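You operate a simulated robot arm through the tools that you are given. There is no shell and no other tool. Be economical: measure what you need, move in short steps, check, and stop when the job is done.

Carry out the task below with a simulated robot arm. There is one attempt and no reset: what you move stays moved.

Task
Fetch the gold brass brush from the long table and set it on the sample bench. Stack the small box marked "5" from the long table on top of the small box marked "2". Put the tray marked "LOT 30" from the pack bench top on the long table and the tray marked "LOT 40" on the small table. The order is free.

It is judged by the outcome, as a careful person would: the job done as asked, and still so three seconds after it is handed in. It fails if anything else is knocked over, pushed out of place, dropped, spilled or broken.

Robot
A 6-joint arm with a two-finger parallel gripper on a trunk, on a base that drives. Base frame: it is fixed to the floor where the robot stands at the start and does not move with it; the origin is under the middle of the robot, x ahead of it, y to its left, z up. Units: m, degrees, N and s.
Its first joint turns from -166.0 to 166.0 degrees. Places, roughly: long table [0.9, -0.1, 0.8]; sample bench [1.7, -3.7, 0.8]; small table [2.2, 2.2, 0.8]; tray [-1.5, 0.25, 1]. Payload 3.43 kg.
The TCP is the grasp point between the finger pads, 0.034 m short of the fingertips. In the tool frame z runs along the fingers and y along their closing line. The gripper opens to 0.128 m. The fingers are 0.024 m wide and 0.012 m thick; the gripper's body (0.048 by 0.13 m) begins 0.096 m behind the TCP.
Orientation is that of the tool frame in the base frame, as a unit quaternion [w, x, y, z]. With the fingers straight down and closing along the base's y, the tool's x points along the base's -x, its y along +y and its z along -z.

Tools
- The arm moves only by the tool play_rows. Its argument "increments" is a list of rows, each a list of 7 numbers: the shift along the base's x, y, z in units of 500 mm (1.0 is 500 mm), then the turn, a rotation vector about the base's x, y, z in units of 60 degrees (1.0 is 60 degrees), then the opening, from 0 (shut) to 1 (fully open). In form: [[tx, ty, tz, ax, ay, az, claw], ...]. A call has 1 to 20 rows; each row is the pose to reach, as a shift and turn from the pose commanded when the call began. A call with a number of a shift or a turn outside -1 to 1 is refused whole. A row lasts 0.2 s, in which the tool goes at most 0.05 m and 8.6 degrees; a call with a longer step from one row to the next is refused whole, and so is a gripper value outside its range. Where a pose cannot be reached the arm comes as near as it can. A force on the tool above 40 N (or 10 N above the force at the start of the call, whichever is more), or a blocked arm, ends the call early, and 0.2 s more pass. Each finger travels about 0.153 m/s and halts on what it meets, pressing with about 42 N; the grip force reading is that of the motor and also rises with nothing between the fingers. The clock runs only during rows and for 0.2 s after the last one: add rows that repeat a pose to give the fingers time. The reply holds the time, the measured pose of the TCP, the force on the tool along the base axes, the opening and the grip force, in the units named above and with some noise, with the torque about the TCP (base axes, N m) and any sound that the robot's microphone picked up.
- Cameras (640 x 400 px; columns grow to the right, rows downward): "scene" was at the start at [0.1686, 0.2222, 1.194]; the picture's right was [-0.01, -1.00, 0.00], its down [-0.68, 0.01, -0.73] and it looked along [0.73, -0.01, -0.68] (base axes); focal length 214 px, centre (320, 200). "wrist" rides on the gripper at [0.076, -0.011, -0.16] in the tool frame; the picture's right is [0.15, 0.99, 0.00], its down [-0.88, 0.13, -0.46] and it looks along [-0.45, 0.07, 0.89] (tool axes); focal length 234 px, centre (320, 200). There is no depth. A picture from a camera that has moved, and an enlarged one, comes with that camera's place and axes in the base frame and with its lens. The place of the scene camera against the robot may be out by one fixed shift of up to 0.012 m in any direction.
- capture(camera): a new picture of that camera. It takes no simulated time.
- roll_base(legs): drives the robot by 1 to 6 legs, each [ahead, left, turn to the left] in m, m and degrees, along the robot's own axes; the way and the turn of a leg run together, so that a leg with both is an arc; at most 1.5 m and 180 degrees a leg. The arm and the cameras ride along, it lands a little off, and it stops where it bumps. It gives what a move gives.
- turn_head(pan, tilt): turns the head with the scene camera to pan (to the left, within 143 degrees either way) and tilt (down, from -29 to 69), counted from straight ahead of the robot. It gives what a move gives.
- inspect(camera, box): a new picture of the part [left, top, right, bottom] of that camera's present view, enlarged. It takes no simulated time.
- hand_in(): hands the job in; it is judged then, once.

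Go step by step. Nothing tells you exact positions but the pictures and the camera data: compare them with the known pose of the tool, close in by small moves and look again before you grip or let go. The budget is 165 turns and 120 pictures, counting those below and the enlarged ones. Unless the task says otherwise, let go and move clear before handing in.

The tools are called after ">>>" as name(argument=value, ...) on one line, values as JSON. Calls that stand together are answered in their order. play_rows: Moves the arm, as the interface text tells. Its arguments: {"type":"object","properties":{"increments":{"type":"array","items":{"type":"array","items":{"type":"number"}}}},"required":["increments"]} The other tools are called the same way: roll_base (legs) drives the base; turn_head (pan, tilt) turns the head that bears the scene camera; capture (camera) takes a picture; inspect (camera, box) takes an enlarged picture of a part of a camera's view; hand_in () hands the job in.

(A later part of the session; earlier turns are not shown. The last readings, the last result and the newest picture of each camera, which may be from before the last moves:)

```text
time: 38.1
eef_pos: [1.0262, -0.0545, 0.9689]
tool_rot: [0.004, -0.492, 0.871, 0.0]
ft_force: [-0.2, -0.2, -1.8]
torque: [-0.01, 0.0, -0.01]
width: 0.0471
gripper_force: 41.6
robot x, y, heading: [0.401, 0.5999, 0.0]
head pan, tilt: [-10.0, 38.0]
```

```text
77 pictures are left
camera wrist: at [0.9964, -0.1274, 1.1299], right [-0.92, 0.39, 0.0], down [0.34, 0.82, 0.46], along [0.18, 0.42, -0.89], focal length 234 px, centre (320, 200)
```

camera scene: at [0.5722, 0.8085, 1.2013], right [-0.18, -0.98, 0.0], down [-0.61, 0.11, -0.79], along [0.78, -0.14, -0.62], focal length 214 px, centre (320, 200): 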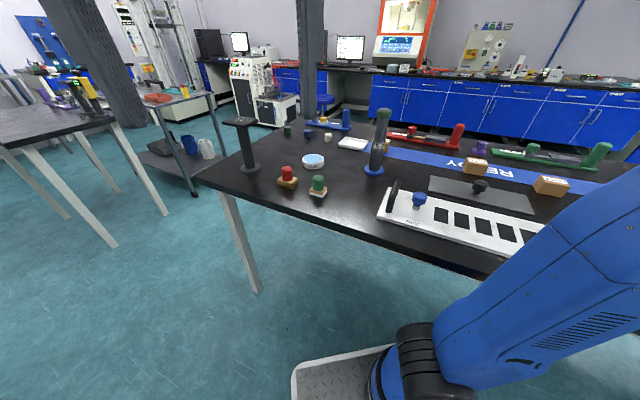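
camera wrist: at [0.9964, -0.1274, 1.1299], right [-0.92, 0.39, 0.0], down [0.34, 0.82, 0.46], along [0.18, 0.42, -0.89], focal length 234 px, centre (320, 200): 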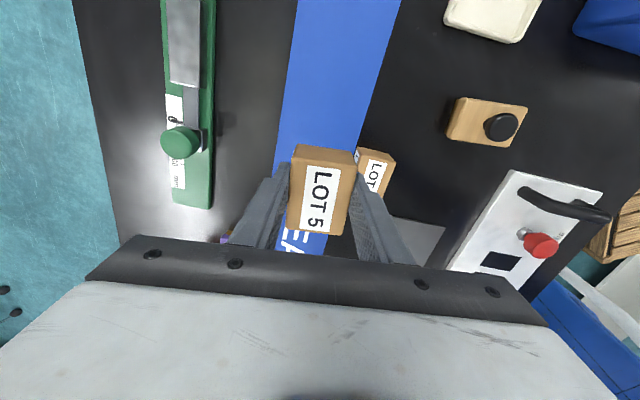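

Box 2 is half hidden by the finger; I shift a little to see it whole.

>>> play_rows(increments=[[0.06, -0.03, 0, 0, 0, 0, 0.2], [0.1, -0.05, 0, 0, 0, 0, 0.2], [0.1, -0.05, 0, 0, 0, 0, 0.2]])

>>> inspect(camera="wrist", box=[330, 90, 530, 215])

```text
time: 38.9
eef_pos: [1.0702, -0.0749, 0.976]
tool_rot: [0.005, -0.492, 0.871, -0.003]
ft_force: [-0.5, -0.2, -1.1]
torque: [0.02, 0.01, 0.02]
width: 0.0473
gripper_force: 41.9
robot x, y, heading: [0.3984, 0.6009, -0.2]
head pan, tilt: [-10.0, 38.0]
```

```text
3.20 times, centred on (430, 152) of wrist
camera zoom: at [1.0394, -0.147, 1.1364], right [-0.92, 0.39, -0.01], down [0.34, 0.82, 0.46], along [0.19, 0.42, -0.89], focal length 749 px, centre (-32, 352)
```

zoom: 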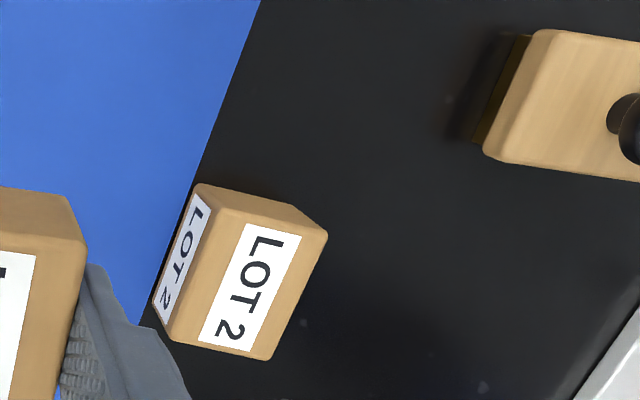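

LOT 2 centre is about (0.985, 0.005), 144.5° orientation. I move above it, aligned, and verify before lowering.

>>> play_rows(increments=[[-0.05, 0.05, 0, 0, 0, -0.04, 0.2], [-0.1, 0.1, 0, 0, 0, -0.073, 0.2], [-0.15, 0.15, 0, 0, 0, -0.073, 0.2], [-0.177, 0.175, 0, 0, 0, -0.073, 0.2], [-0.177, 0.175, -0.05, 0, 0, -0.073, 0.2], [-0.177, 0.175, -0.05, 0, 0, -0.073, 0.2]])

>>> capture(camera="wrist")

>>> turn_head(pan=-40, tilt=40)

>>> capture(camera="scene")

```text
time: 40.3
eef_pos: [0.986, 0.0067, 0.9445]
tool_rot: [0.004, -0.458, 0.889, 0.001]
ft_force: [0.3, 0.5, -0.6]
torque: [-0.01, 0.01, 0.01]
width: 0.0471
gripper_force: 41.5
robot x, y, heading: [0.3969, 0.6006, -0.0]
head pan, tilt: [-10.0, 38.0]
```

```text
75 pictures are left
camera wrist: at [0.9518, -0.0625, 1.1051], right [-0.89, 0.46, 0.0], down [0.4, 0.79, 0.46], along [0.21, 0.41, -0.89], focal length 234 px, centre (320, 200)
```

wrist: 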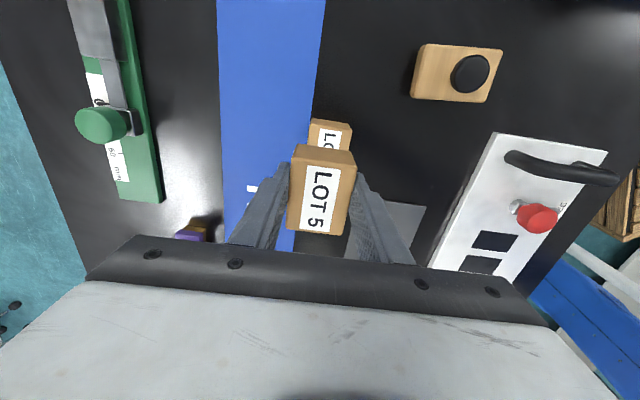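

```text
time: 41.2
eef_pos: [0.9865, 0.0074, 0.946]
tool_rot: [0.004, -0.458, 0.889, 0.0]
ft_force: [0.5, 0.4, -0.5]
torque: [-0.01, -0.01, 0.03]
width: 0.0472
gripper_force: 42.1
robot x, y, heading: [0.4016, 0.6026, -0.2]
head pan, tilt: [-40.0, 40.0]
```

```text
74 pictures are left
camera scene: at [0.5523, 0.7688, 1.1983], right [-0.64, -0.77, 0.0], down [-0.49, 0.41, -0.77], along [0.59, -0.49, -0.64], focal length 214 px, centre (320, 200)
```

scene: 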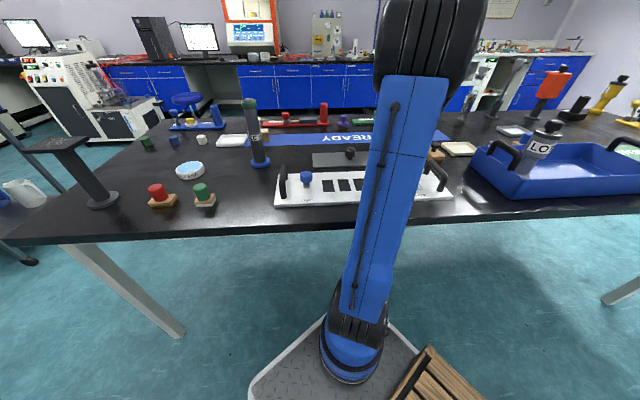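

I zoom to check the alignment of the two boxes.

>>> inspect(camera="wrist", box=[280, 105, 380, 245])

```text
2.86 times, centred on (330, 175) of wrist
camera zoom: at [0.9519, -0.0627, 1.1052], right [-0.89, 0.46, 0.0], down [0.4, 0.79, 0.46], along [0.21, 0.41, -0.89], focal length 669 px, centre (291, 271)
```

zoom: 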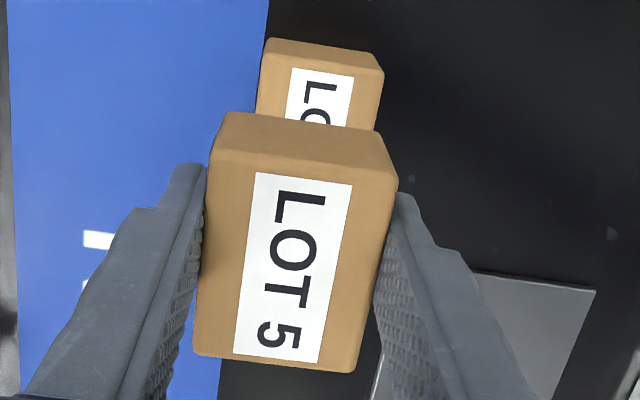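

The held box needs about 6 mm shift in -x. I shift, lower to contact, and check force.

>>> play_rows(increments=[[-0.012, 0.004, -0.02, 0, 0, 0, 0.2], [-0.012, 0.004, -0.06, 0, 0, 0, 0.2], [-0.012, 0.004, -0.1, 0, 0, 0, 0.2], [-0.012, 0.004, -0.11, 0, 0, 0, 0.2], [-0.012, 0.004, -0.112, 0, 0, 0, 0.2]])

>>> inspect(camera="wrist", box=[260, 105, 400, 245])

```text
time: 42.4
eef_pos: [0.9806, 0.0099, 0.8878]
tool_rot: [0.004, -0.458, 0.889, 0.001]
ft_force: [0.4, -0.5, -1.6]
torque: [-0.03, 0.0, -0.02]
width: 0.0472
gripper_force: 42.0
robot x, y, heading: [0.402, 0.6023, -0.2]
head pan, tilt: [-40.0, 40.0]
```

```text
2.86 times, centred on (330, 175) of wrist
camera zoom: at [0.9458, -0.0604, 1.0485], right [-0.89, 0.46, 0.0], down [0.4, 0.79, 0.46], along [0.21, 0.41, -0.89], focal length 669 px, centre (291, 271)
```

zoom: 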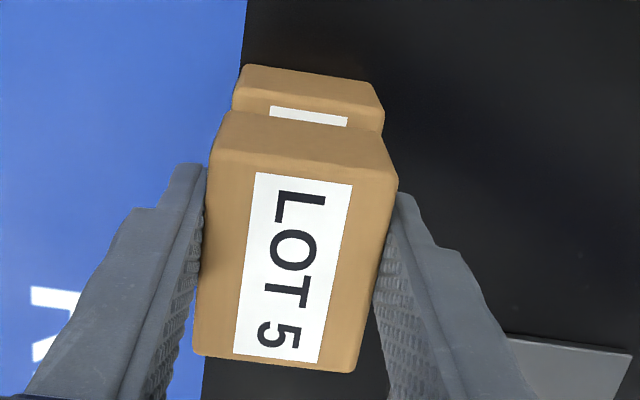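

The boxes line up within 2 mm; a few mm of gap remain, as the boxes are about 44 mm high. I lower gently to contact.

>>> play_rows(increments=[[-0.003, 0, -0.004, 0, 0, 0, 0.2], [-0.003, 0, -0.008, 0, 0, 0, 0.2], [-0.003, 0, -0.01, 0, 0, 0, 0.2]])

>>> inspect(camera="wrist", box=[260, 105, 400, 245])

```text
time: 43.2
eef_pos: [0.9788, 0.0101, 0.8839]
tool_rot: [0.004, -0.458, 0.889, -0.001]
ft_force: [0.4, 0.8, -2.1]
torque: [0.0, -0.02, -0.06]
width: 0.0472
gripper_force: 41.9
robot x, y, heading: [0.4014, 0.601, -0.2]
head pan, tilt: [-40.0, 40.0]
```

```text
2.86 times, centred on (330, 175) of wrist
camera zoom: at [0.9443, -0.0602, 1.0438], right [-0.89, 0.46, 0.0], down [0.4, 0.79, 0.46], along [0.21, 0.41, -0.89], focal length 669 px, centre (291, 271)
```

zoom: 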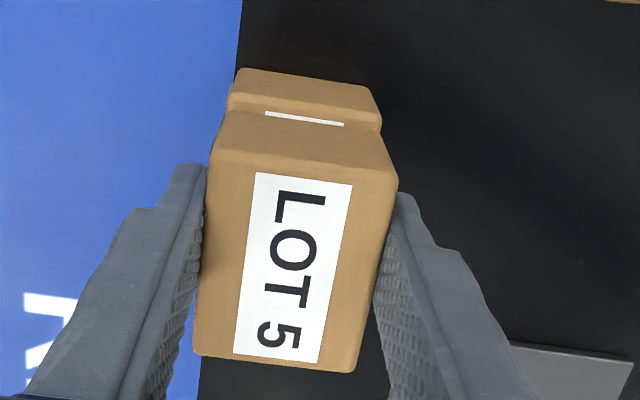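

No contact yet; I continue in 1.5 mm steps.

>>> play_rows(increments=[[0, 0, -0.003, 0, 0, 0, 0.2], [0, 0, -0.006, 0, 0, 0, 0.2], [0, 0, -0.009, 0, 0, 0, 0.2]])

```text
time: 44.0
eef_pos: [0.979, 0.0105, 0.882]
tool_rot: [0.004, -0.458, 0.889, -0.003]
ft_force: [2.6, -3.5, 28.5]
torque: [0.26, 0.14, 0.0]
width: 0.047
gripper_force: 42.2
robot x, y, heading: [0.4027, 0.6037, -0.1]
head pan, tilt: [-40.0, 40.0]
```

Contact reached. I ease up 2 mm, open, and lift clear.

>>> play_rows(increments=[[0, 0, 0.003, 0, 0, 0, 0.35], [0, 0, 0.003, 0, 0, 0, 0.5], [0, 0, 0.003, 0, 0, 0, 0.6], [0, 0, 0.03, 0, 0, 0, 0.6], [0, 0, 0.09, 0, 0, 0, 0.6], [0, 0, 0.18, 0, 0, 0, 0.6], [0, 0, 0.26, 0, 0, 0, 0.6]])

>>> inspect(camera="wrist", box=[220, 90, 420, 230])

```text
time: 45.6
eef_pos: [0.9801, 0.0097, 1.0094]
tool_rot: [0.004, -0.458, 0.889, 0.0]
ft_force: [-1.4, -0.3, -0.4]
torque: [0.0, -0.01, 0.0]
width: 0.0768
gripper_force: 0.1
robot x, y, heading: [0.3987, 0.6015, 0.2]
head pan, tilt: [-40.0, 40.0]
```

```text
2.86 times, centred on (320, 160) of wrist
camera zoom: at [0.9455, -0.0595, 1.1701], right [-0.89, 0.46, 0.0], down [0.4, 0.79, 0.46], along [0.21, 0.41, -0.89], focal length 669 px, centre (320, 314)
```

zoom: 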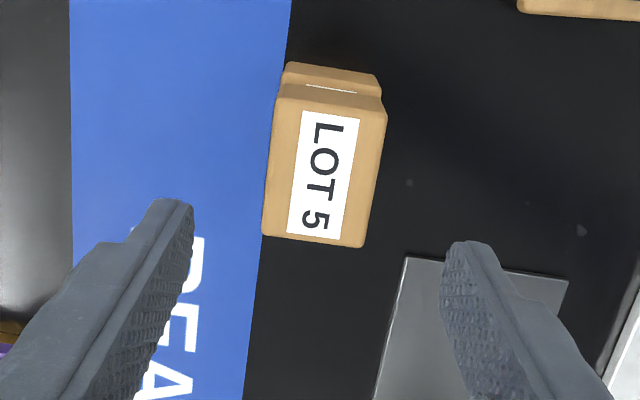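

LOT 5 now sits squarely on LOT 2. Next I lift the arm, pull in to the left and look along the right half of the table for any other brush.

>>> play_rows(increments=[[0, 0.06, 0.07, 0, 0, 0, 0.6], [0, 0.12, 0.14, 0, 0, 0, 0.6], [-0.02, 0.2, 0.18, 0, 0, 0, 0.6], [-0.04, 0.28, 0.2, 0, 0, 0, 0.6], [-0.06, 0.36, 0.2, 0, 0, 0, 0.6], [-0.08, 0.44, 0.2, 0, 0, 0, 0.6], [-0.1, 0.52, 0.2, 0, 0, 0, 0.6], [-0.12, 0.6, 0.2, 0, 0, 0, 0.6], [-0.14, 0.68, 0.2, 0, 0, 0, 0.6], [-0.16, 0.76, 0.2, 0, 0, 0, 0.6], [-0.18, 0.84, 0.2, 0, 0, 0, 0.6], [-0.2, 0.92, 0.2, 0, 0, 0, 0.6]])

>>> turn_head(pan=-48, tilt=30)

>>> capture(camera="scene")

```text
time: 48.2
eef_pos: [0.8797, 0.4697, 1.1091]
tool_rot: [0.004, -0.458, 0.889, 0.0]
ft_force: [0.3, -0.2, -0.3]
torque: [0.0, 0.04, -0.01]
width: 0.0769
gripper_force: 0.0
robot x, y, heading: [0.3999, 0.6028, -0.1]
head pan, tilt: [-40.0, 40.0]
```

```text
time: 48.9
eef_pos: [0.879, 0.4678, 1.1088]
tool_rot: [0.004, -0.457, 0.889, 0.0]
ft_force: [0.9, 0.7, 0.1]
torque: [-0.02, -0.02, 0.02]
width: 0.0768
gripper_force: 0.0
robot x, y, heading: [0.4023, 0.5978, -0.0]
head pan, tilt: [-48.0, 30.0]
```

```text
69 pictures are left
camera scene: at [0.5476, 0.7564, 1.2136], right [-0.74, -0.67, 0.0], down [-0.33, 0.37, -0.87], along [0.58, -0.64, -0.5], focal length 214 px, centre (320, 200)
```

scene: 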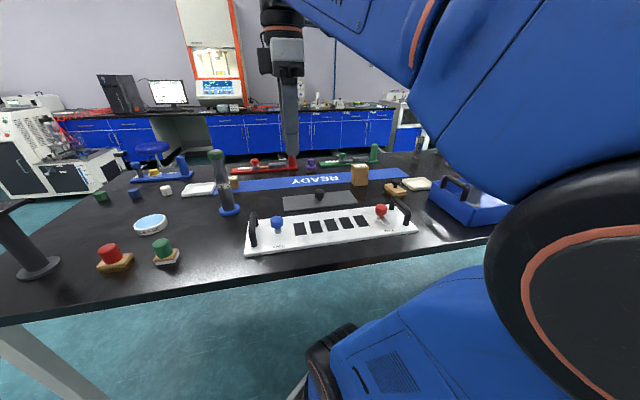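

The arm hides the right part. I compare the red brush closely from here, using similar light, and then drive to where I can see the right end.

>>> inspect(camera="scene", box=[85, 230, 195, 285])

>>> roll_base(legs=[[-0.65, -0.65, 0], [-0.4, -0.9, 0]])

```text
5.82 times, centred on (140, 258) of scene
camera zoom: at [0.5476, 0.7564, 1.2136], right [-0.74, -0.67, 0.0], down [-0.33, 0.37, -0.87], along [0.58, -0.64, -0.5], focal length 1248 px, centre (1367, -134)
```

zoom: 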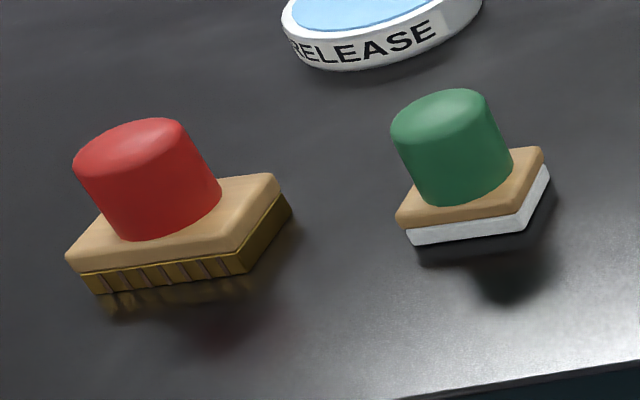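

```text
time: 56.8
eef_pos: [-0.0162, -0.6328, 1.1088]
tool_rot: [0.003, -0.499, 0.866, 0.001]
ft_force: [0.5, -0.6, 0.3]
torque: [-0.01, 0.0, 0.0]
width: 0.0768
gripper_force: 0.1
robot x, y, heading: [-0.5044, -0.5441, 5.0]
head pan, tilt: [-48.0, 30.0]
stopped in leg 2: the robot was blocked; the commanded pose is now the measured one
```

The base bumped something, probably the crates on the floor. I look down to that side.

>>> turn_head(pan=-110, tilt=55)

>>> capture(camera="scene")

```text
time: 58.1
eef_pos: [-0.0178, -0.6319, 1.1089]
tool_rot: [0.004, -0.499, 0.867, -0.001]
ft_force: [-0.2, 0.0, -0.5]
torque: [0.03, -0.01, 0.02]
width: 0.0767
gripper_force: 0.2
robot x, y, heading: [-0.5064, -0.5489, 5.4]
head pan, tilt: [-110.0, 55.0]
```

```text
67 pictures are left
camera scene: at [-0.4587, -0.3865, 1.1776], right [-0.97, 0.25, 0.0], down [0.21, 0.79, -0.57], along [-0.14, -0.56, -0.82], focal length 214 px, centre (320, 200)
```

scene: 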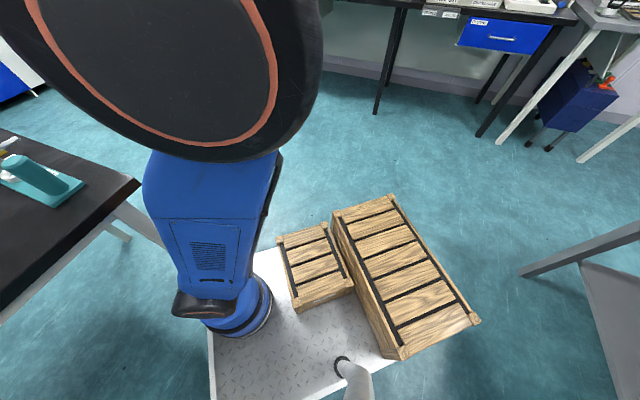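

The crates ride on my own platform; the platform's front corner likely touched the table's right leg. I back off away from the table and look at its right end.

>>> roll_base(legs=[[-0.15, 0.15, 0]])

>>> turn_head(pan=-35, tilt=25)

>>> capture(camera="scene")

```text
time: 59.8
eef_pos: [-0.1811, -0.4952, 1.1099]
tool_rot: [0.004, -0.5, 0.866, 0.0]
ft_force: [0.3, -0.1, -0.5]
torque: [-0.05, -0.03, -0.01]
width: 0.0769
gripper_force: 0.0
robot x, y, heading: [-0.669, -0.4107, 5.3]
head pan, tilt: [-110.0, 55.0]
```

```text
time: 61.2
eef_pos: [-0.1799, -0.4966, 1.1099]
tool_rot: [0.004, -0.499, 0.866, 0.0]
ft_force: [0.0, -0.2, 0.1]
torque: [-0.05, 0.06, -0.02]
width: 0.0768
gripper_force: 0.1
robot x, y, heading: [-0.6719, -0.4087, 5.4]
head pan, tilt: [-35.0, 25.0]
```

```text
66 pictures are left
camera scene: at [-0.5238, -0.226, 1.2216], right [-0.49, -0.87, 0.0], down [-0.37, 0.21, -0.91], along [0.79, -0.45, -0.42], focal length 214 px, centre (320, 200)
```

scene: 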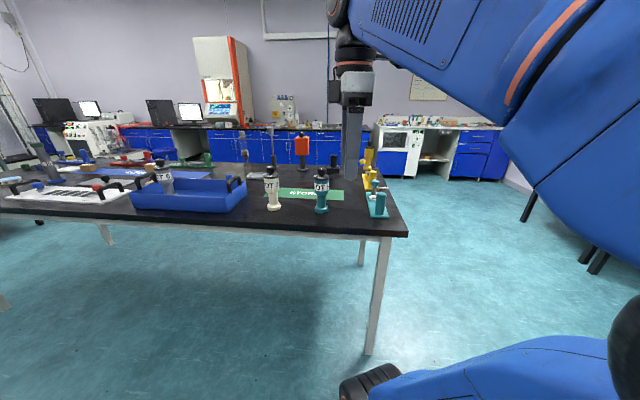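

The table looks undisturbed. I zoom on the right part and the tote.

>>> inspect(camera="scene", box=[230, 125, 410, 240])

>>> inspect(camera="scene", box=[60, 125, 260, 225])

```text
3.48 times, centred on (320, 182) of scene
camera zoom: at [-0.5238, -0.226, 1.2216], right [-0.49, -0.87, 0.0], down [-0.37, 0.21, -0.91], along [0.79, -0.45, -0.42], focal length 746 px, centre (320, 261)
```

zoom: 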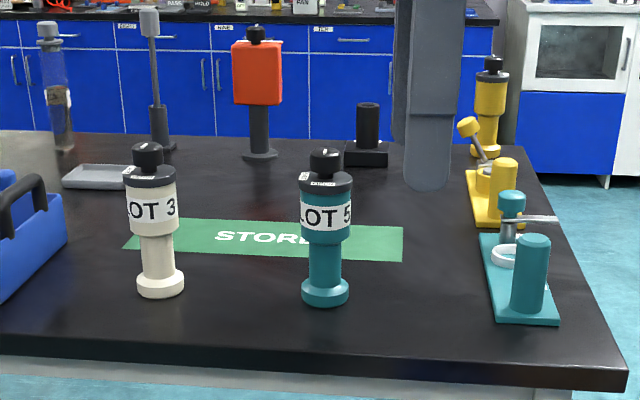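

```text
3.20 times, centred on (160, 175) of scene
camera zoom: at [-0.5238, -0.226, 1.2216], right [-0.49, -0.87, 0.0], down [-0.37, 0.21, -0.91], along [0.79, -0.45, -0.42], focal length 686 px, centre (832, 280)
```

zoom: 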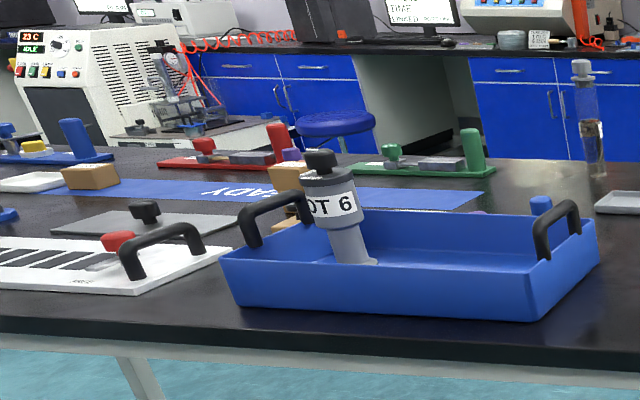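

No further brush on the right. I'll settle the brush question later; since I'm near the pack bench, I look at the trays now.

>>> turn_head(pan=135, tilt=25)

>>> capture(camera="scene")

>>> inspect(camera="scene", box=[0, 100, 330, 290])

```text
time: 63.8
eef_pos: [-0.1801, -0.4948, 1.1092]
tool_rot: [0.004, -0.5, 0.866, 0.0]
ft_force: [0.6, 0.1, 0.1]
torque: [0.02, 0.03, -0.02]
width: 0.0767
gripper_force: 0.1
robot x, y, heading: [-0.6672, -0.4093, 5.5]
head pan, tilt: [135.0, 25.0]
```

```text
63 pictures are left
camera scene: at [-0.6748, -0.1216, 1.2216], right [0.64, 0.77, 0.0], down [0.33, -0.27, -0.91], along [-0.7, 0.58, -0.42], focal length 214 px, centre (320, 200)
```

scene: 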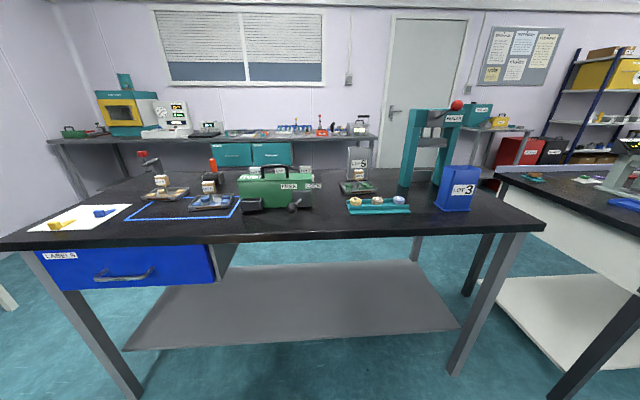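

```text
1.94 times, centred on (165, 195) of scene
camera zoom: at [-0.6748, -0.1216, 1.2216], right [0.64, 0.77, 0.0], down [0.33, -0.27, -0.91], along [-0.7, 0.58, -0.42], focal length 416 px, centre (621, 210)
```

zoom: 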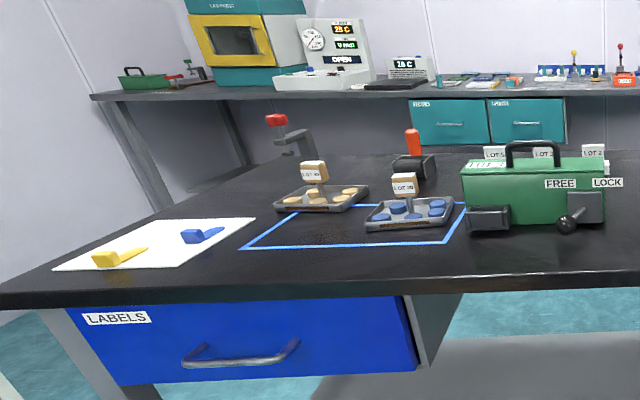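

The trays are small dark trays with a labelled block each, holding discs. I zoom to read them.

>>> inspect(camera="scene", box=[130, 165, 260, 235])

>>> inspect(camera="scene", box=[320, 140, 420, 220])

```text
4.92 times, centred on (195, 200) of scene
camera zoom: at [-0.6748, -0.1216, 1.2216], right [0.64, 0.77, 0.0], down [0.33, -0.27, -0.91], along [-0.7, 0.58, -0.42], focal length 1056 px, centre (935, 200)
```

zoom: 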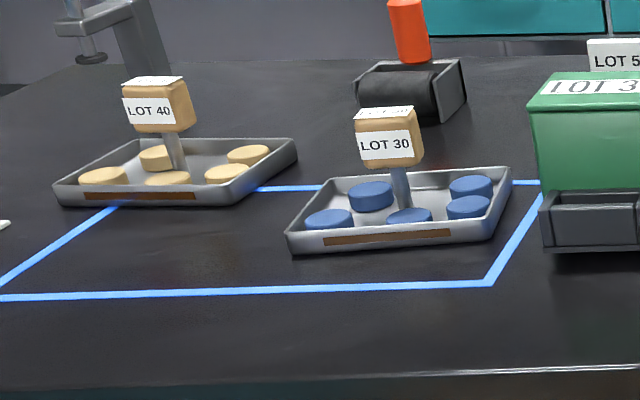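

```text
5.00 times, centred on (370, 180) of scene
camera zoom: at [-0.6748, -0.1216, 1.2216], right [0.64, 0.77, 0.0], down [0.33, -0.27, -0.91], along [-0.7, 0.58, -0.42], focal length 1072 px, centre (70, 300)
```

zoom: 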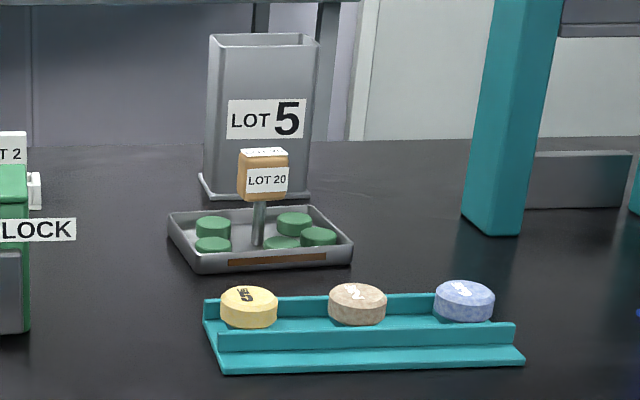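

Trays LOT 30 (blue discs) and LOT 40 (tan discs) have a post with a wooden knob; triangulated knobs at about (-1.44, 0.02, 0.95) and (-1.64, -0.09, 0.95). I turn to face the pack bench.

>>> roll_base(legs=[[0, 0, 137.6], [0.15, 0.3, 0]])

>>> turn_head(pan=0, tilt=40)

>>> capture(camera="scene")

>>> capture(camera="wrist")

```text
time: 71.7
eef_pos: [-1.2739, -0.1672, 1.1102]
tool_rot: [-0.001, 0.988, 0.152, -0.004]
ft_force: [-0.9, 0.7, -0.3]
torque: [0.01, 0.0, -0.02]
width: 0.0771
gripper_force: 0.0
robot x, y, heading: [-0.9688, -0.5637, 143.1]
head pan, tilt: [135.0, 25.0]
```

```text
time: 73.9
eef_pos: [-1.2729, -0.1674, 1.1091]
tool_rot: [-0.002, 0.988, 0.154, -0.003]
ft_force: [0.0, 0.2, -0.7]
torque: [0.01, -0.03, -0.01]
width: 0.0766
gripper_force: 0.1
robot x, y, heading: [-0.9668, -0.5599, 143.0]
head pan, tilt: [0.0, 40.0]
```

```text
59 pictures are left
camera scene: at [-1.2284, -0.6331, 1.1983], right [0.6, 0.8, 0.0], down [0.51, -0.39, -0.77], along [-0.61, 0.46, -0.64], focal length 214 px, centre (320, 200)
```

scene: 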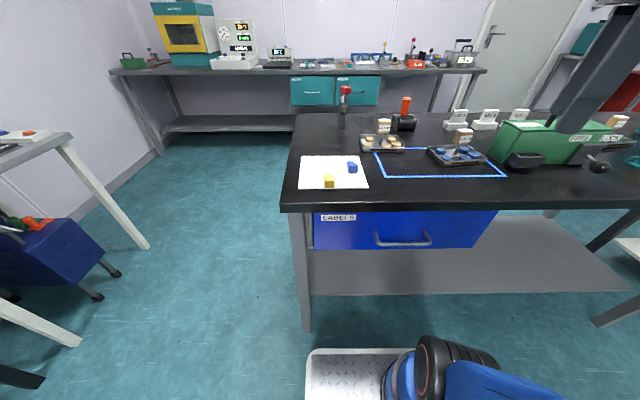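

```text
58 pictures are left
camera wrist: at [-1.2013, -0.1347, 1.2693], right [0.44, -0.9, 0.0], down [-0.8, -0.39, 0.46], along [-0.42, -0.2, -0.89], focal length 234 px, centre (320, 200)
```

wrist: 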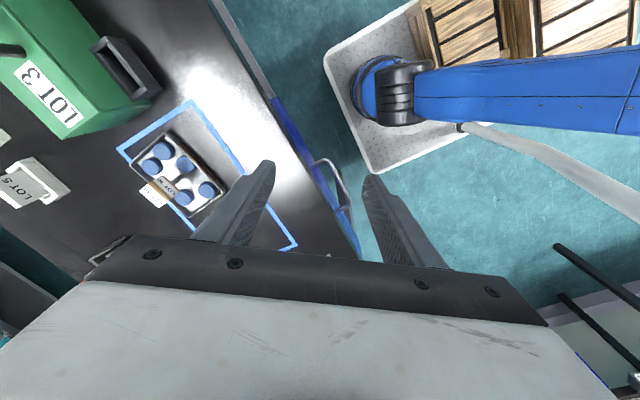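

I move above the LOT 30 knob and turn the tool so the fingers close across the bench depth.

>>> play_rows(increments=[[-0.057, 0.064, 0, 0, 0, 0.1, 0.7], [-0.113, 0.128, 0, 0, 0, 0.2, 0.7], [-0.17, 0.192, 0, 0, 0, 0.3, 0.7], [-0.227, 0.256, 0, 0, 0, 0.4, 0.7], [-0.284, 0.32, -0.03, 0, 0, 0.5, 0.7], [-0.34, 0.384, -0.06, 0, 0, 0.59, 0.7], [-0.34, 0.384, -0.06, 0, 0, 0.59, 0.7]])

>>> capture(camera="wrist")

```text
time: 75.5
eef_pos: [-1.4432, 0.0247, 1.0786]
tool_rot: [0.0, 0.896, 0.445, -0.004]
ft_force: [1.0, -1.1, -0.2]
torque: [-0.01, -0.01, 0.0]
width: 0.0894
gripper_force: 0.0
robot x, y, heading: [-0.967, -0.5566, 142.9]
head pan, tilt: [0.0, 40.0]
```

```text
57 pictures are left
camera wrist: at [-1.4039, 0.092, 1.239], right [0.88, -0.48, 0.0], down [-0.42, -0.78, 0.46], along [-0.22, -0.4, -0.89], focal length 234 px, centre (320, 200)
```

wrist: 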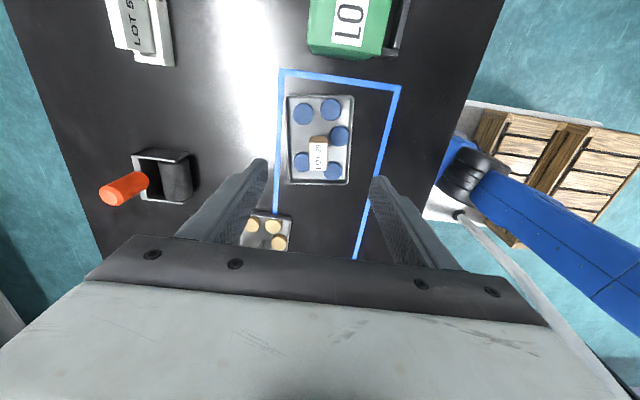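

>>> inspect(camera="wrist", box=[265, 85, 375, 195])

```text
3.64 times, centred on (320, 140) of wrist
camera zoom: at [-1.4039, 0.092, 1.239], right [0.88, -0.48, 0.0], down [-0.42, -0.78, 0.46], along [-0.22, -0.4, -0.89], focal length 852 px, centre (320, 418)
```

zoom: 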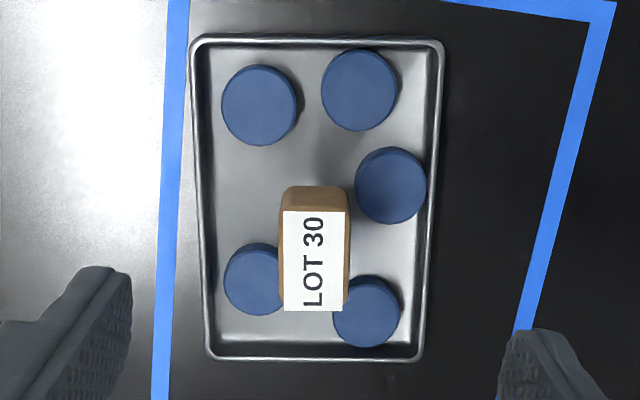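

Knob is centred under the tool: top about z 0.975. I descend, and take a look before closing.

>>> play_rows(increments=[[0, 0, -0.08, 0, 0, 0, 0.6], [0, -0.002, -0.16, 0, 0, 0, 0.6], [0, -0.002, -0.21, 0, 0, 0, 0.6], [0, -0.002, -0.241, 0, 0, 0, 0.6], [0, -0.002, -0.241, 0, 0, 0, 0.6]])

>>> inspect(camera="wrist", box=[220, 70, 420, 270])

```text
time: 76.7
eef_pos: [-1.4426, 0.0238, 0.9591]
tool_rot: [0.0, 0.895, 0.446, -0.004]
ft_force: [0.7, 0.3, -0.6]
torque: [0.0, -0.02, -0.01]
width: 0.0768
gripper_force: 0.0
robot x, y, heading: [-0.9721, -0.5627, 142.8]
head pan, tilt: [0.0, 40.0]
```

```text
2.00 times, centred on (320, 170) of wrist
camera zoom: at [-1.4036, 0.0909, 1.1185], right [0.88, -0.48, 0.0], down [-0.42, -0.78, 0.46], along [-0.22, -0.4, -0.89], focal length 468 px, centre (320, 260)
```

zoom: 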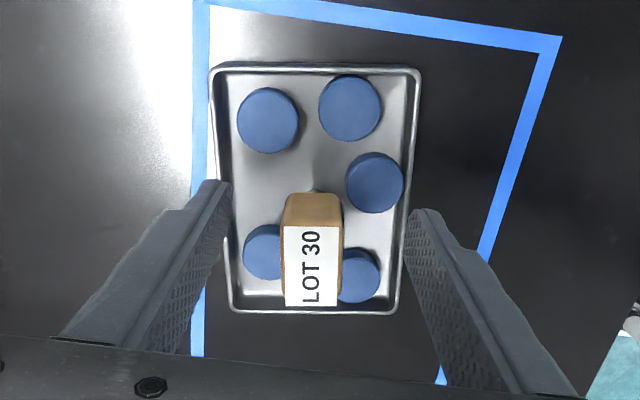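

The knob's top matches z ≈ 0.975; I correct 3 mm sideways and close, then lift a little.

>>> play_rows(increments=[[-0.005, 0.003, 0, 0, 0, 0, 0.5], [-0.005, 0.003, 0, 0, 0, 0, 0.35], [-0.005, 0.003, 0, 0, 0, 0, 0.2], [-0.005, 0.003, 0, 0, 0, 0, 0.05], [-0.005, 0.003, 0, 0, 0, 0, 0.0], [-0.005, 0.003, 0, 0, 0, 0, 0.0]])

>>> play_rows(increments=[[0, 0, 0.006, 0, 0, 0, 0.0], [0, 0, 0.016, 0, 0, 0, 0.0], [0, 0, 0.03, 0, 0, 0, 0.0], [0, 0, 0.045, 0, 0, 0, 0.0], [0, 0, 0.06, 0, 0, 0, 0.0]])

>>> capture(camera="wrist")

```text
time: 78.1
eef_pos: [-1.4446, 0.026, 0.9587]
tool_rot: [0.001, 0.895, 0.446, -0.005]
ft_force: [-0.2, -0.9, 0.4]
torque: [-0.07, -0.12, -0.02]
width: 0.0234
gripper_force: 42.4
robot x, y, heading: [-0.9706, -0.5616, 143.0]
head pan, tilt: [0.0, 40.0]
```

```text
time: 79.3
eef_pos: [-1.4452, 0.0252, 0.9882]
tool_rot: [0.001, 0.895, 0.446, -0.004]
ft_force: [0.3, -0.1, -1.7]
torque: [0.0, 0.01, 0.02]
width: 0.0232
gripper_force: 41.6
robot x, y, heading: [-0.9716, -0.5652, 142.9]
head pan, tilt: [0.0, 40.0]
```

```text
54 pictures are left
camera wrist: at [-1.4066, 0.0925, 1.1485], right [0.88, -0.48, 0.0], down [-0.42, -0.78, 0.46], along [-0.22, -0.4, -0.89], focal length 234 px, centre (320, 200)
```

wrist: 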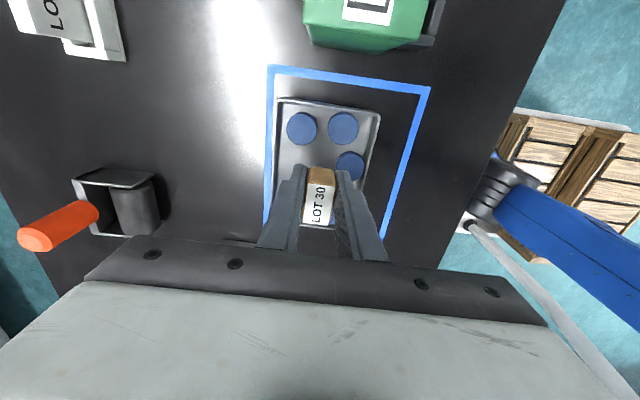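

Tray LOT 30 is lifted level. I raise it, pull it in gently over the aisle.

>>> play_rows(increments=[[0, 0, 0.05, 0, 0, 0, 0], [0, 0, 0.1, 0, 0, 0, 0], [0, 0, 0.16, 0, 0, 0, 0], [0, 0, 0.22, 0, 0, 0, 0], [0, 0, 0.27, 0, 0, 0, 0], [0.03, -0.04, 0.29, 0, 0, 0, 0], [0.065, -0.09, 0.29, 0, 0, 0, 0], [0.1, -0.14, 0.29, 0, 0, 0, 0], [0.135, -0.19, 0.29, 0, 0, 0, 0], [0.17, -0.24, 0.29, 0, 0, 0, 0], [0.205, -0.29, 0.29, 0, 0, 0, 0], [0.24, -0.34, 0.29, 0, 0, 0, 0], [0.262, -0.365, 0.29, 0, 0, 0, 0], [0.262, -0.365, 0.29, 0, 0, 0, 0]])

>>> roll_base(legs=[[-0.13, -0.9, 0]])

>>> capture(camera="wrist")

```text
time: 82.3
eef_pos: [-1.3141, -0.1588, 1.1336]
tool_rot: [0.0, 0.895, 0.446, -0.004]
ft_force: [0.2, 0.1, -2.7]
torque: [0.0, -0.04, 0.04]
width: 0.0234
gripper_force: 41.9
robot x, y, heading: [-0.9709, -0.5595, 143.1]
head pan, tilt: [0.0, 40.0]
```

```text
time: 87.1
eef_pos: [-0.6703, 0.4882, 1.1335]
tool_rot: [0.0, 0.893, 0.45, -0.004]
ft_force: [0.4, 0.0, -2.4]
torque: [0.0, -0.01, -0.02]
width: 0.0235
gripper_force: 41.7
robot x, y, heading: [-0.3243, 0.0917, 143.7]
head pan, tilt: [0.0, 40.0]
```

```text
53 pictures are left
camera wrist: at [-0.6312, 0.555, 1.2937], right [0.88, -0.47, 0.0], down [-0.42, -0.78, 0.46], along [-0.22, -0.41, -0.89], focal length 234 px, centre (320, 200)
```

wrist: 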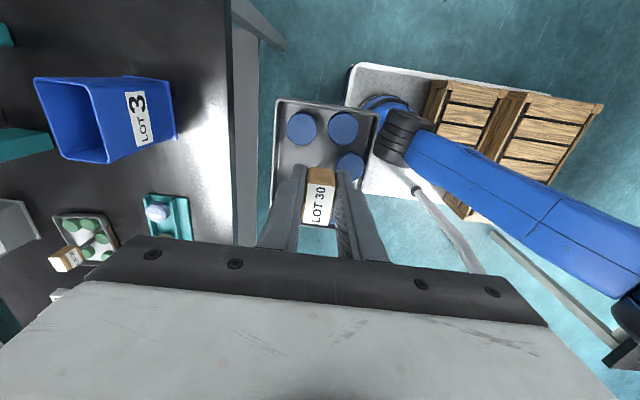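

Good. Now I turn to face the long table and come closer.

>>> roll_base(legs=[[0, 0, -90], [0, 0, -90], [0.15, 0, 0]])

>>> turn_head(pan=-10, tilt=40)

>>> capture(camera="scene")

```text
time: 96.1
eef_pos: [0.1389, -0.4059, 1.1336]
tool_rot: [0.004, -0.444, 0.896, -0.001]
ft_force: [0.3, 0.3, -1.4]
torque: [-0.03, 0.03, 0.02]
width: 0.0236
gripper_force: 42.6
robot x, y, heading: [-0.2027, -0.0029, -37.2]
head pan, tilt: [0.0, 40.0]
```

```text
time: 96.8
eef_pos: [0.1388, -0.4068, 1.1328]
tool_rot: [0.004, -0.444, 0.896, 0.0]
ft_force: [-0.6, -0.9, -1.6]
torque: [0.02, 0.04, -0.01]
width: 0.0233
gripper_force: 42.0
robot x, y, heading: [-0.2035, -0.0004, -37.2]
head pan, tilt: [-10.0, 40.0]
```

```text
52 pictures are left
camera scene: at [0.0566, 0.0643, 1.1983], right [-0.73, -0.68, 0.0], down [-0.44, 0.47, -0.77], along [0.52, -0.56, -0.64], focal length 214 px, centre (320, 200)
```

scene: 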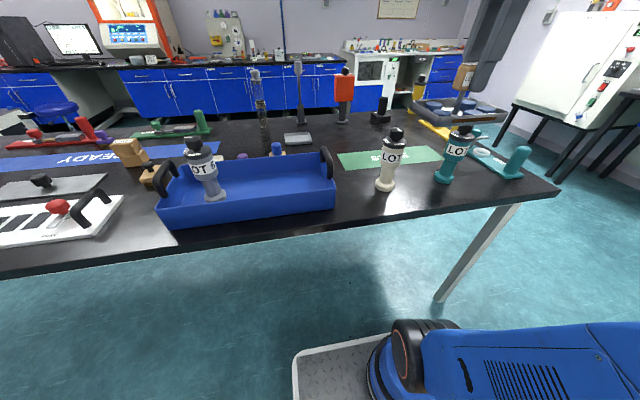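

The free spot behind the STORE mat, about (0.54, -0.71), is good. I move there over the dispensers (tops ~0.985, tray bottom ~1.05), then lower part way.

>>> play_rows(increments=[[0.032, -0.024, 0.01, 0, 0, 0, 0], [0.096, -0.071, 0.01, 0, 0, 0, 0], [0.16, -0.118, 0.01, 0, 0, 0, 0], [0.225, -0.166, 0.01, 0, 0, 0, 0], [0.29, -0.213, 0.01, 0, 0, 0, 0], [0.354, -0.261, 0.01, 0, 0, 0, 0], [0.418, -0.308, 0.01, 0, 0, 0, 0], [0.483, -0.356, 0.0, 0, 0, 0, 0], [0.547, -0.403, 0.0, 0, 0, 0, 0], [0.612, -0.45, -0.02, 0, 0, 0, 0], [0.676, -0.498, -0.06, 0, 0, 0, 0], [0.74, -0.545, -0.12, 0, 0, 0, 0], [0.79, -0.582, -0.18, 0, 0, 0, 0], [0.816, -0.601, -0.24, 0, 0, 0, 0], [0.816, -0.601, -0.3, 0, 0, 0, 0], [0.816, -0.601, -0.34, 0, 0, 0, 0], [0.816, -0.601, -0.34, 0, 0, 0, 0]])

>>> capture(camera="scene")

>>> capture(camera="wrist")

```text
time: 100.5
eef_pos: [0.5463, -0.7065, 0.9624]
tool_rot: [0.004, -0.444, 0.896, 0.0]
ft_force: [-0.5, -0.7, -2.8]
torque: [-0.02, 0.01, -0.02]
width: 0.0236
gripper_force: 42.2
robot x, y, heading: [-0.201, -0.0015, -37.4]
head pan, tilt: [-10.0, 40.0]
```

```text
51 pictures are left
camera scene: at [0.0566, 0.0642, 1.1983], right [-0.73, -0.68, 0.0], down [-0.44, 0.47, -0.77], along [0.52, -0.56, -0.64], focal length 214 px, centre (320, 200)
```

scene: 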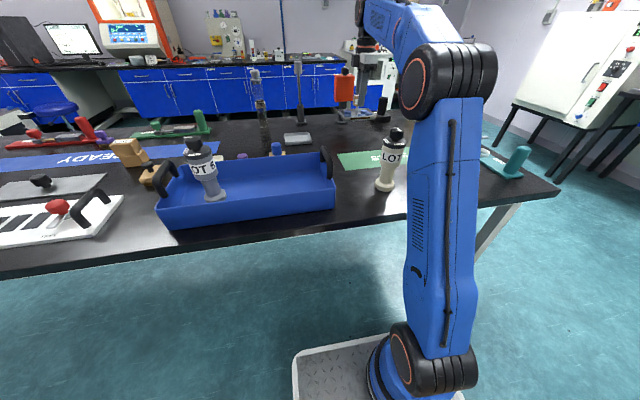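

```text
50 pictures are left
camera wrist: at [0.5103, -0.7757, 1.1229], right [-0.88, 0.48, 0.0], down [0.43, 0.78, 0.46], along [0.23, 0.4, -0.89], focal length 234 px, centre (320, 200)
```

wrist: 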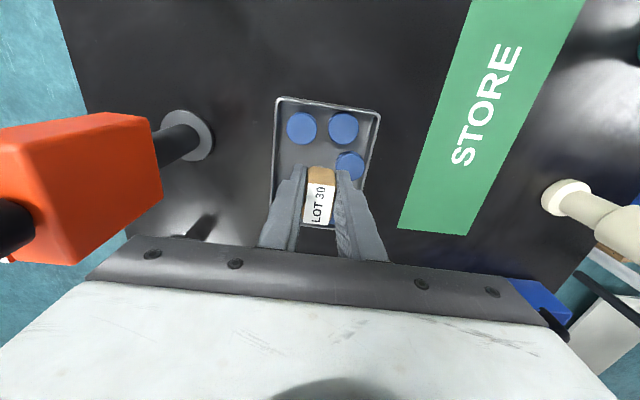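

Clear around. I lower slowly to contact.

>>> play_rows(increments=[[0, 0, -0.03, 0, 0, 0, 0], [0, 0, -0.06, 0, 0, 0, 0], [0, 0, -0.09, 0, 0, 0, 0], [0, 0, -0.11, 0, 0, 0, 0], [0, 0, -0.125, 0, 0, 0, 0], [0, 0, -0.135, 0, 0, 0, 0], [0, 0, -0.14, 0, 0, 0, 0], [0, 0, -0.145, 0, 0, 0, 0], [0, 0, -0.15, 0, 0, 0, 0]])

```text
time: 102.5
eef_pos: [0.548, -0.7085, 0.889]
tool_rot: [0.004, -0.445, 0.896, 0.001]
ft_force: [-0.7, -0.5, -2.0]
torque: [-0.01, 0.01, 0.0]
width: 0.0231
gripper_force: 42.5
robot x, y, heading: [-0.2041, -0.0021, -36.9]
head pan, tilt: [-10.0, 40.0]
```

>>> play_rows(increments=[[0, 0, -0.004, 0, 0, 0, 0], [0, 0, -0.008, 0, 0, 0, 0], [0, 0, -0.012, 0, 0, 0, 0], [0, 0, -0.016, 0, 0, 0, 0], [0, 0, -0.02, 0, 0, 0, 0]])

>>> capture(camera="wrist")

```text
time: 103.7
eef_pos: [0.5478, -0.7087, 0.8788]
tool_rot: [0.003, -0.444, 0.896, -0.001]
ft_force: [-1.1, 0.8, -2.4]
torque: [-0.04, 0.01, 0.02]
width: 0.0233
gripper_force: 41.7
robot x, y, heading: [-0.2029, -0.0013, -37.3]
head pan, tilt: [-10.0, 40.0]
```

```text
49 pictures are left
camera wrist: at [0.5103, -0.7761, 1.0388], right [-0.88, 0.48, 0.0], down [0.43, 0.78, 0.46], along [0.23, 0.4, -0.89], focal length 234 px, centre (320, 200)
```

wrist: 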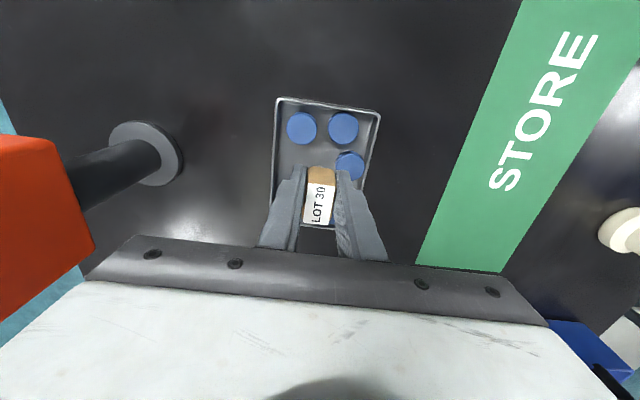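

No contact yet; I keep lowering in small steps.

>>> play_rows(increments=[[0, 0, -0.003, 0, 0, 0, 0], [0, 0, -0.006, 0, 0, 0, 0], [0, 0, -0.009, 0, 0, 0, 0], [0, 0, -0.012, 0, 0, 0, 0]])

```text
time: 104.8
eef_pos: [0.5475, -0.7076, 0.8755]
tool_rot: [0.005, -0.445, 0.896, -0.002]
ft_force: [-1.9, -0.1, 10.0]
torque: [0.33, 0.63, 0.01]
width: 0.0234
gripper_force: 42.0
robot x, y, heading: [-0.2032, -0.0029, -37.2]
head pan, tilt: [-10.0, 40.0]
stopped in row 4: the force on the tool passed its limit (the readings are from after the stop); the commanded pose is now the measured one
```

Contact. I open and rise.

>>> play_rows(increments=[[0, 0, 0, 0, 0, 0, 0.2], [0, 0, 0, 0, 0, 0, 0.3], [0, 0, 0, 0, 0, 0, 0.45], [0, 0, 0, 0, 0, 0, 0.55], [0, 0, 0.06, 0, 0, 0, 0.55], [0, 0, 0.14, 0, 0, 0, 0.55], [0, 0, 0.22, 0, 0, 0, 0.55], [0, 0, 0.3, 0, 0, 0, 0.55]])

>>> capture(camera="wrist")

```text
time: 106.6
eef_pos: [0.5466, -0.7085, 1.0234]
tool_rot: [0.005, -0.444, 0.896, 0.0]
ft_force: [0.2, 1.0, 0.4]
torque: [0.0, 0.0, 0.01]
width: 0.0707
gripper_force: 0.0
robot x, y, heading: [-0.2045, -0.0032, -37.1]
head pan, tilt: [-10.0, 40.0]
```

```text
48 pictures are left
camera wrist: at [0.5094, -0.777, 1.1845], right [-0.88, 0.48, -0.01], down [0.43, 0.78, 0.46], along [0.23, 0.4, -0.89], focal length 234 px, centre (320, 200)
```

wrist: 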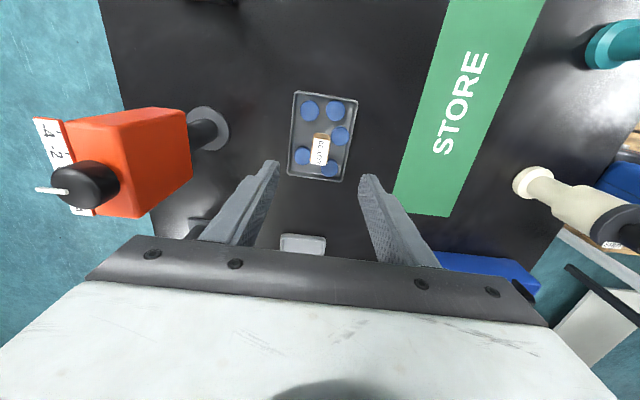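

LOT 30 is placed well. Before moving off I scan the table once more for brushes from this viewpoint.

>>> inspect(camera="scene", box=[100, 70, 400, 220])

>>> turn_head(pan=15, tilt=30)

>>> inspect(camera="scene", box=[0, 60, 400, 260])

```text
2.13 times, centred on (250, 145) of scene
camera zoom: at [0.0567, 0.0642, 1.1983], right [-0.73, -0.68, 0.0], down [-0.44, 0.47, -0.77], along [0.52, -0.56, -0.64], focal length 458 px, centre (469, 317)
```

zoom: 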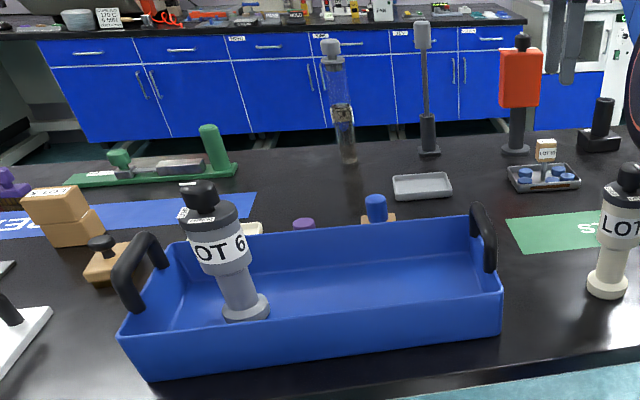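

```text
time: 107.5
eef_pos: [0.546, -0.7087, 1.0236]
tool_rot: [0.005, -0.444, 0.896, -0.002]
ft_force: [-0.4, -0.2, 0.9]
torque: [0.02, 0.03, -0.04]
width: 0.0702
gripper_force: 0.1
robot x, y, heading: [-0.202, 0.0001, -37.3]
head pan, tilt: [15.0, 30.0]
```

```text
1.60 times, centred on (200, 160) of scene
camera zoom: at [0.0826, 0.0923, 1.2136], right [-0.38, -0.93, 0.0], down [-0.46, 0.19, -0.87], along [0.8, -0.33, -0.5], focal length 343 px, centre (512, 264)
```

zoom: 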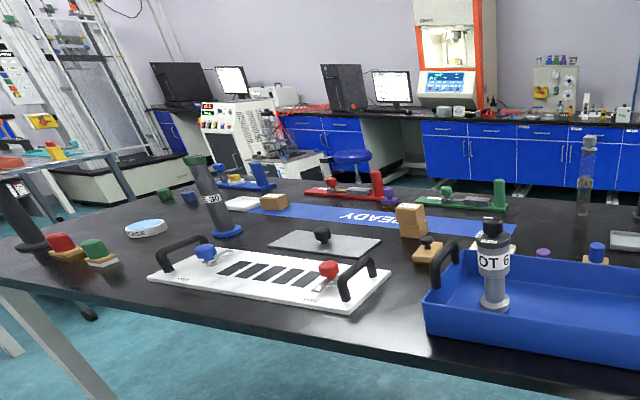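

All objects still stand. To compare the brushes I bring the wrist camera, tilted, to see the blue-knob brush from the robot's side.

>>> play_rows(increments=[[0, 0, 0.09, 0, 0, 0, 0.55], [0, 0, 0.18, 0, 0, 0, 0.55], [-0.07, 0.05, 0.19, 0, 0, 0, 0.55], [-0.14, 0.1, 0.19, 0, 0, 0, 0.55], [-0.21, 0.155, 0.19, 0, 0, 0, 0.55], [-0.28, 0.21, 0.19, 0, 0, 0, 0.55], [-0.35, 0.26, 0.19, 0, 0, 0, 0.55], [-0.42, 0.31, 0.19, 0, 0, 0, 0.55], [-0.49, 0.36, 0.19, 0, 0, 0, 0.55], [-0.56, 0.41, 0.19, 0, 0, 0, 0.55], [-0.63, 0.465, 0.19, 0, 0, 0, 0.55], [-0.7, 0.52, 0.19, 0, 0, 0, 0.55], [-0.74, 0.546, 0.19, 0, 0, 0, 0.55]])

>>> play_rows(increments=[[0.05, 0.07, 0, -0.05, -0.067, 0, 0.55], [0.1, 0.14, 0, -0.1, -0.134, 0, 0.55], [0.15, 0.21, 0, -0.15, -0.2, 0, 0.55], [0.2, 0.28, 0, -0.2, -0.27, 0, 0.55], [0.25, 0.35, 0, -0.25, -0.34, 0, 0.55], [0.3, 0.42, 0, -0.3, -0.41, 0, 0.55], [0.35, 0.49, 0, -0.346, -0.469, 0, 0.55], [0.406, 0.552, 0, -0.346, -0.469, 0, 0.55]])

>>> capture(camera="wrist")

```text
time: 110.3
eef_pos: [0.1779, -0.4351, 1.1194]
tool_rot: [0.004, -0.443, 0.896, -0.001]
ft_force: [-0.1, -0.2, -0.9]
torque: [0.04, 0.05, -0.03]
width: 0.0705
gripper_force: 0.1
out of reach, approached as far as the arm can: row 2, 3
robot x, y, heading: [-0.2045, -0.0041, -37.0]
head pan, tilt: [15.0, 30.0]
```

```text
time: 112.1
eef_pos: [0.3798, -0.1576, 1.1203]
tool_rot: [0.142, -0.423, 0.854, -0.269]
ft_force: [-0.2, -0.3, 0.4]
torque: [0.03, -0.02, 0.04]
width: 0.0703
gripper_force: 0.1
robot x, y, heading: [-0.203, -0.001, -37.2]
head pan, tilt: [15.0, 30.0]
```

```text
45 pictures are left
camera wrist: at [0.2677, -0.1703, 1.2566], right [-0.73, 0.37, -0.58], down [0.23, 0.92, 0.31], along [0.65, 0.09, -0.76], focal length 234 px, centre (320, 200)
```

wrist: 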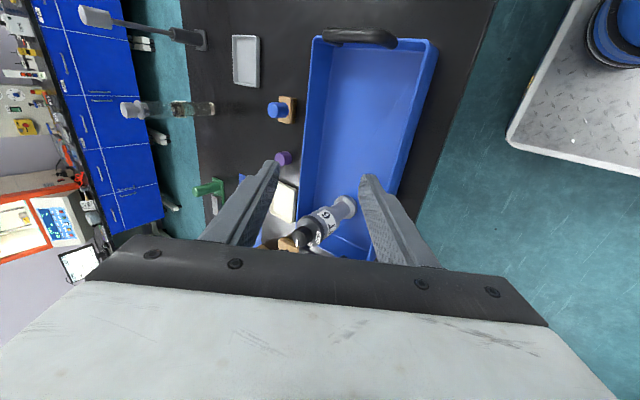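

>>> inspect(camera="wrist", box=[260, 90, 310, 130])

```text
10.00 times, centred on (285, 110) of wrist
camera zoom: at [0.2677, -0.1703, 1.2566], right [-0.73, 0.37, -0.58], down [0.23, 0.92, 0.31], along [0.65, 0.09, -0.76], focal length 2342 px, centre (670, 1100)
```

zoom: 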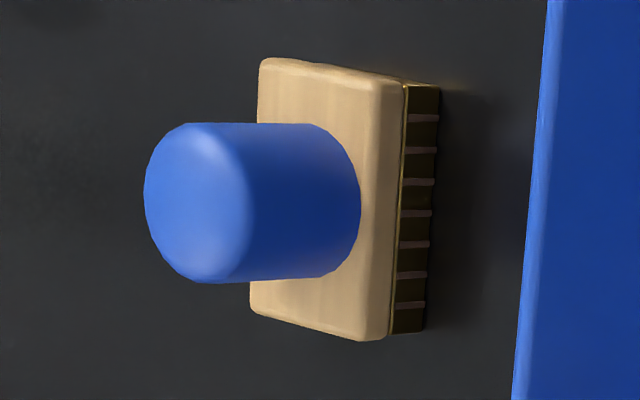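

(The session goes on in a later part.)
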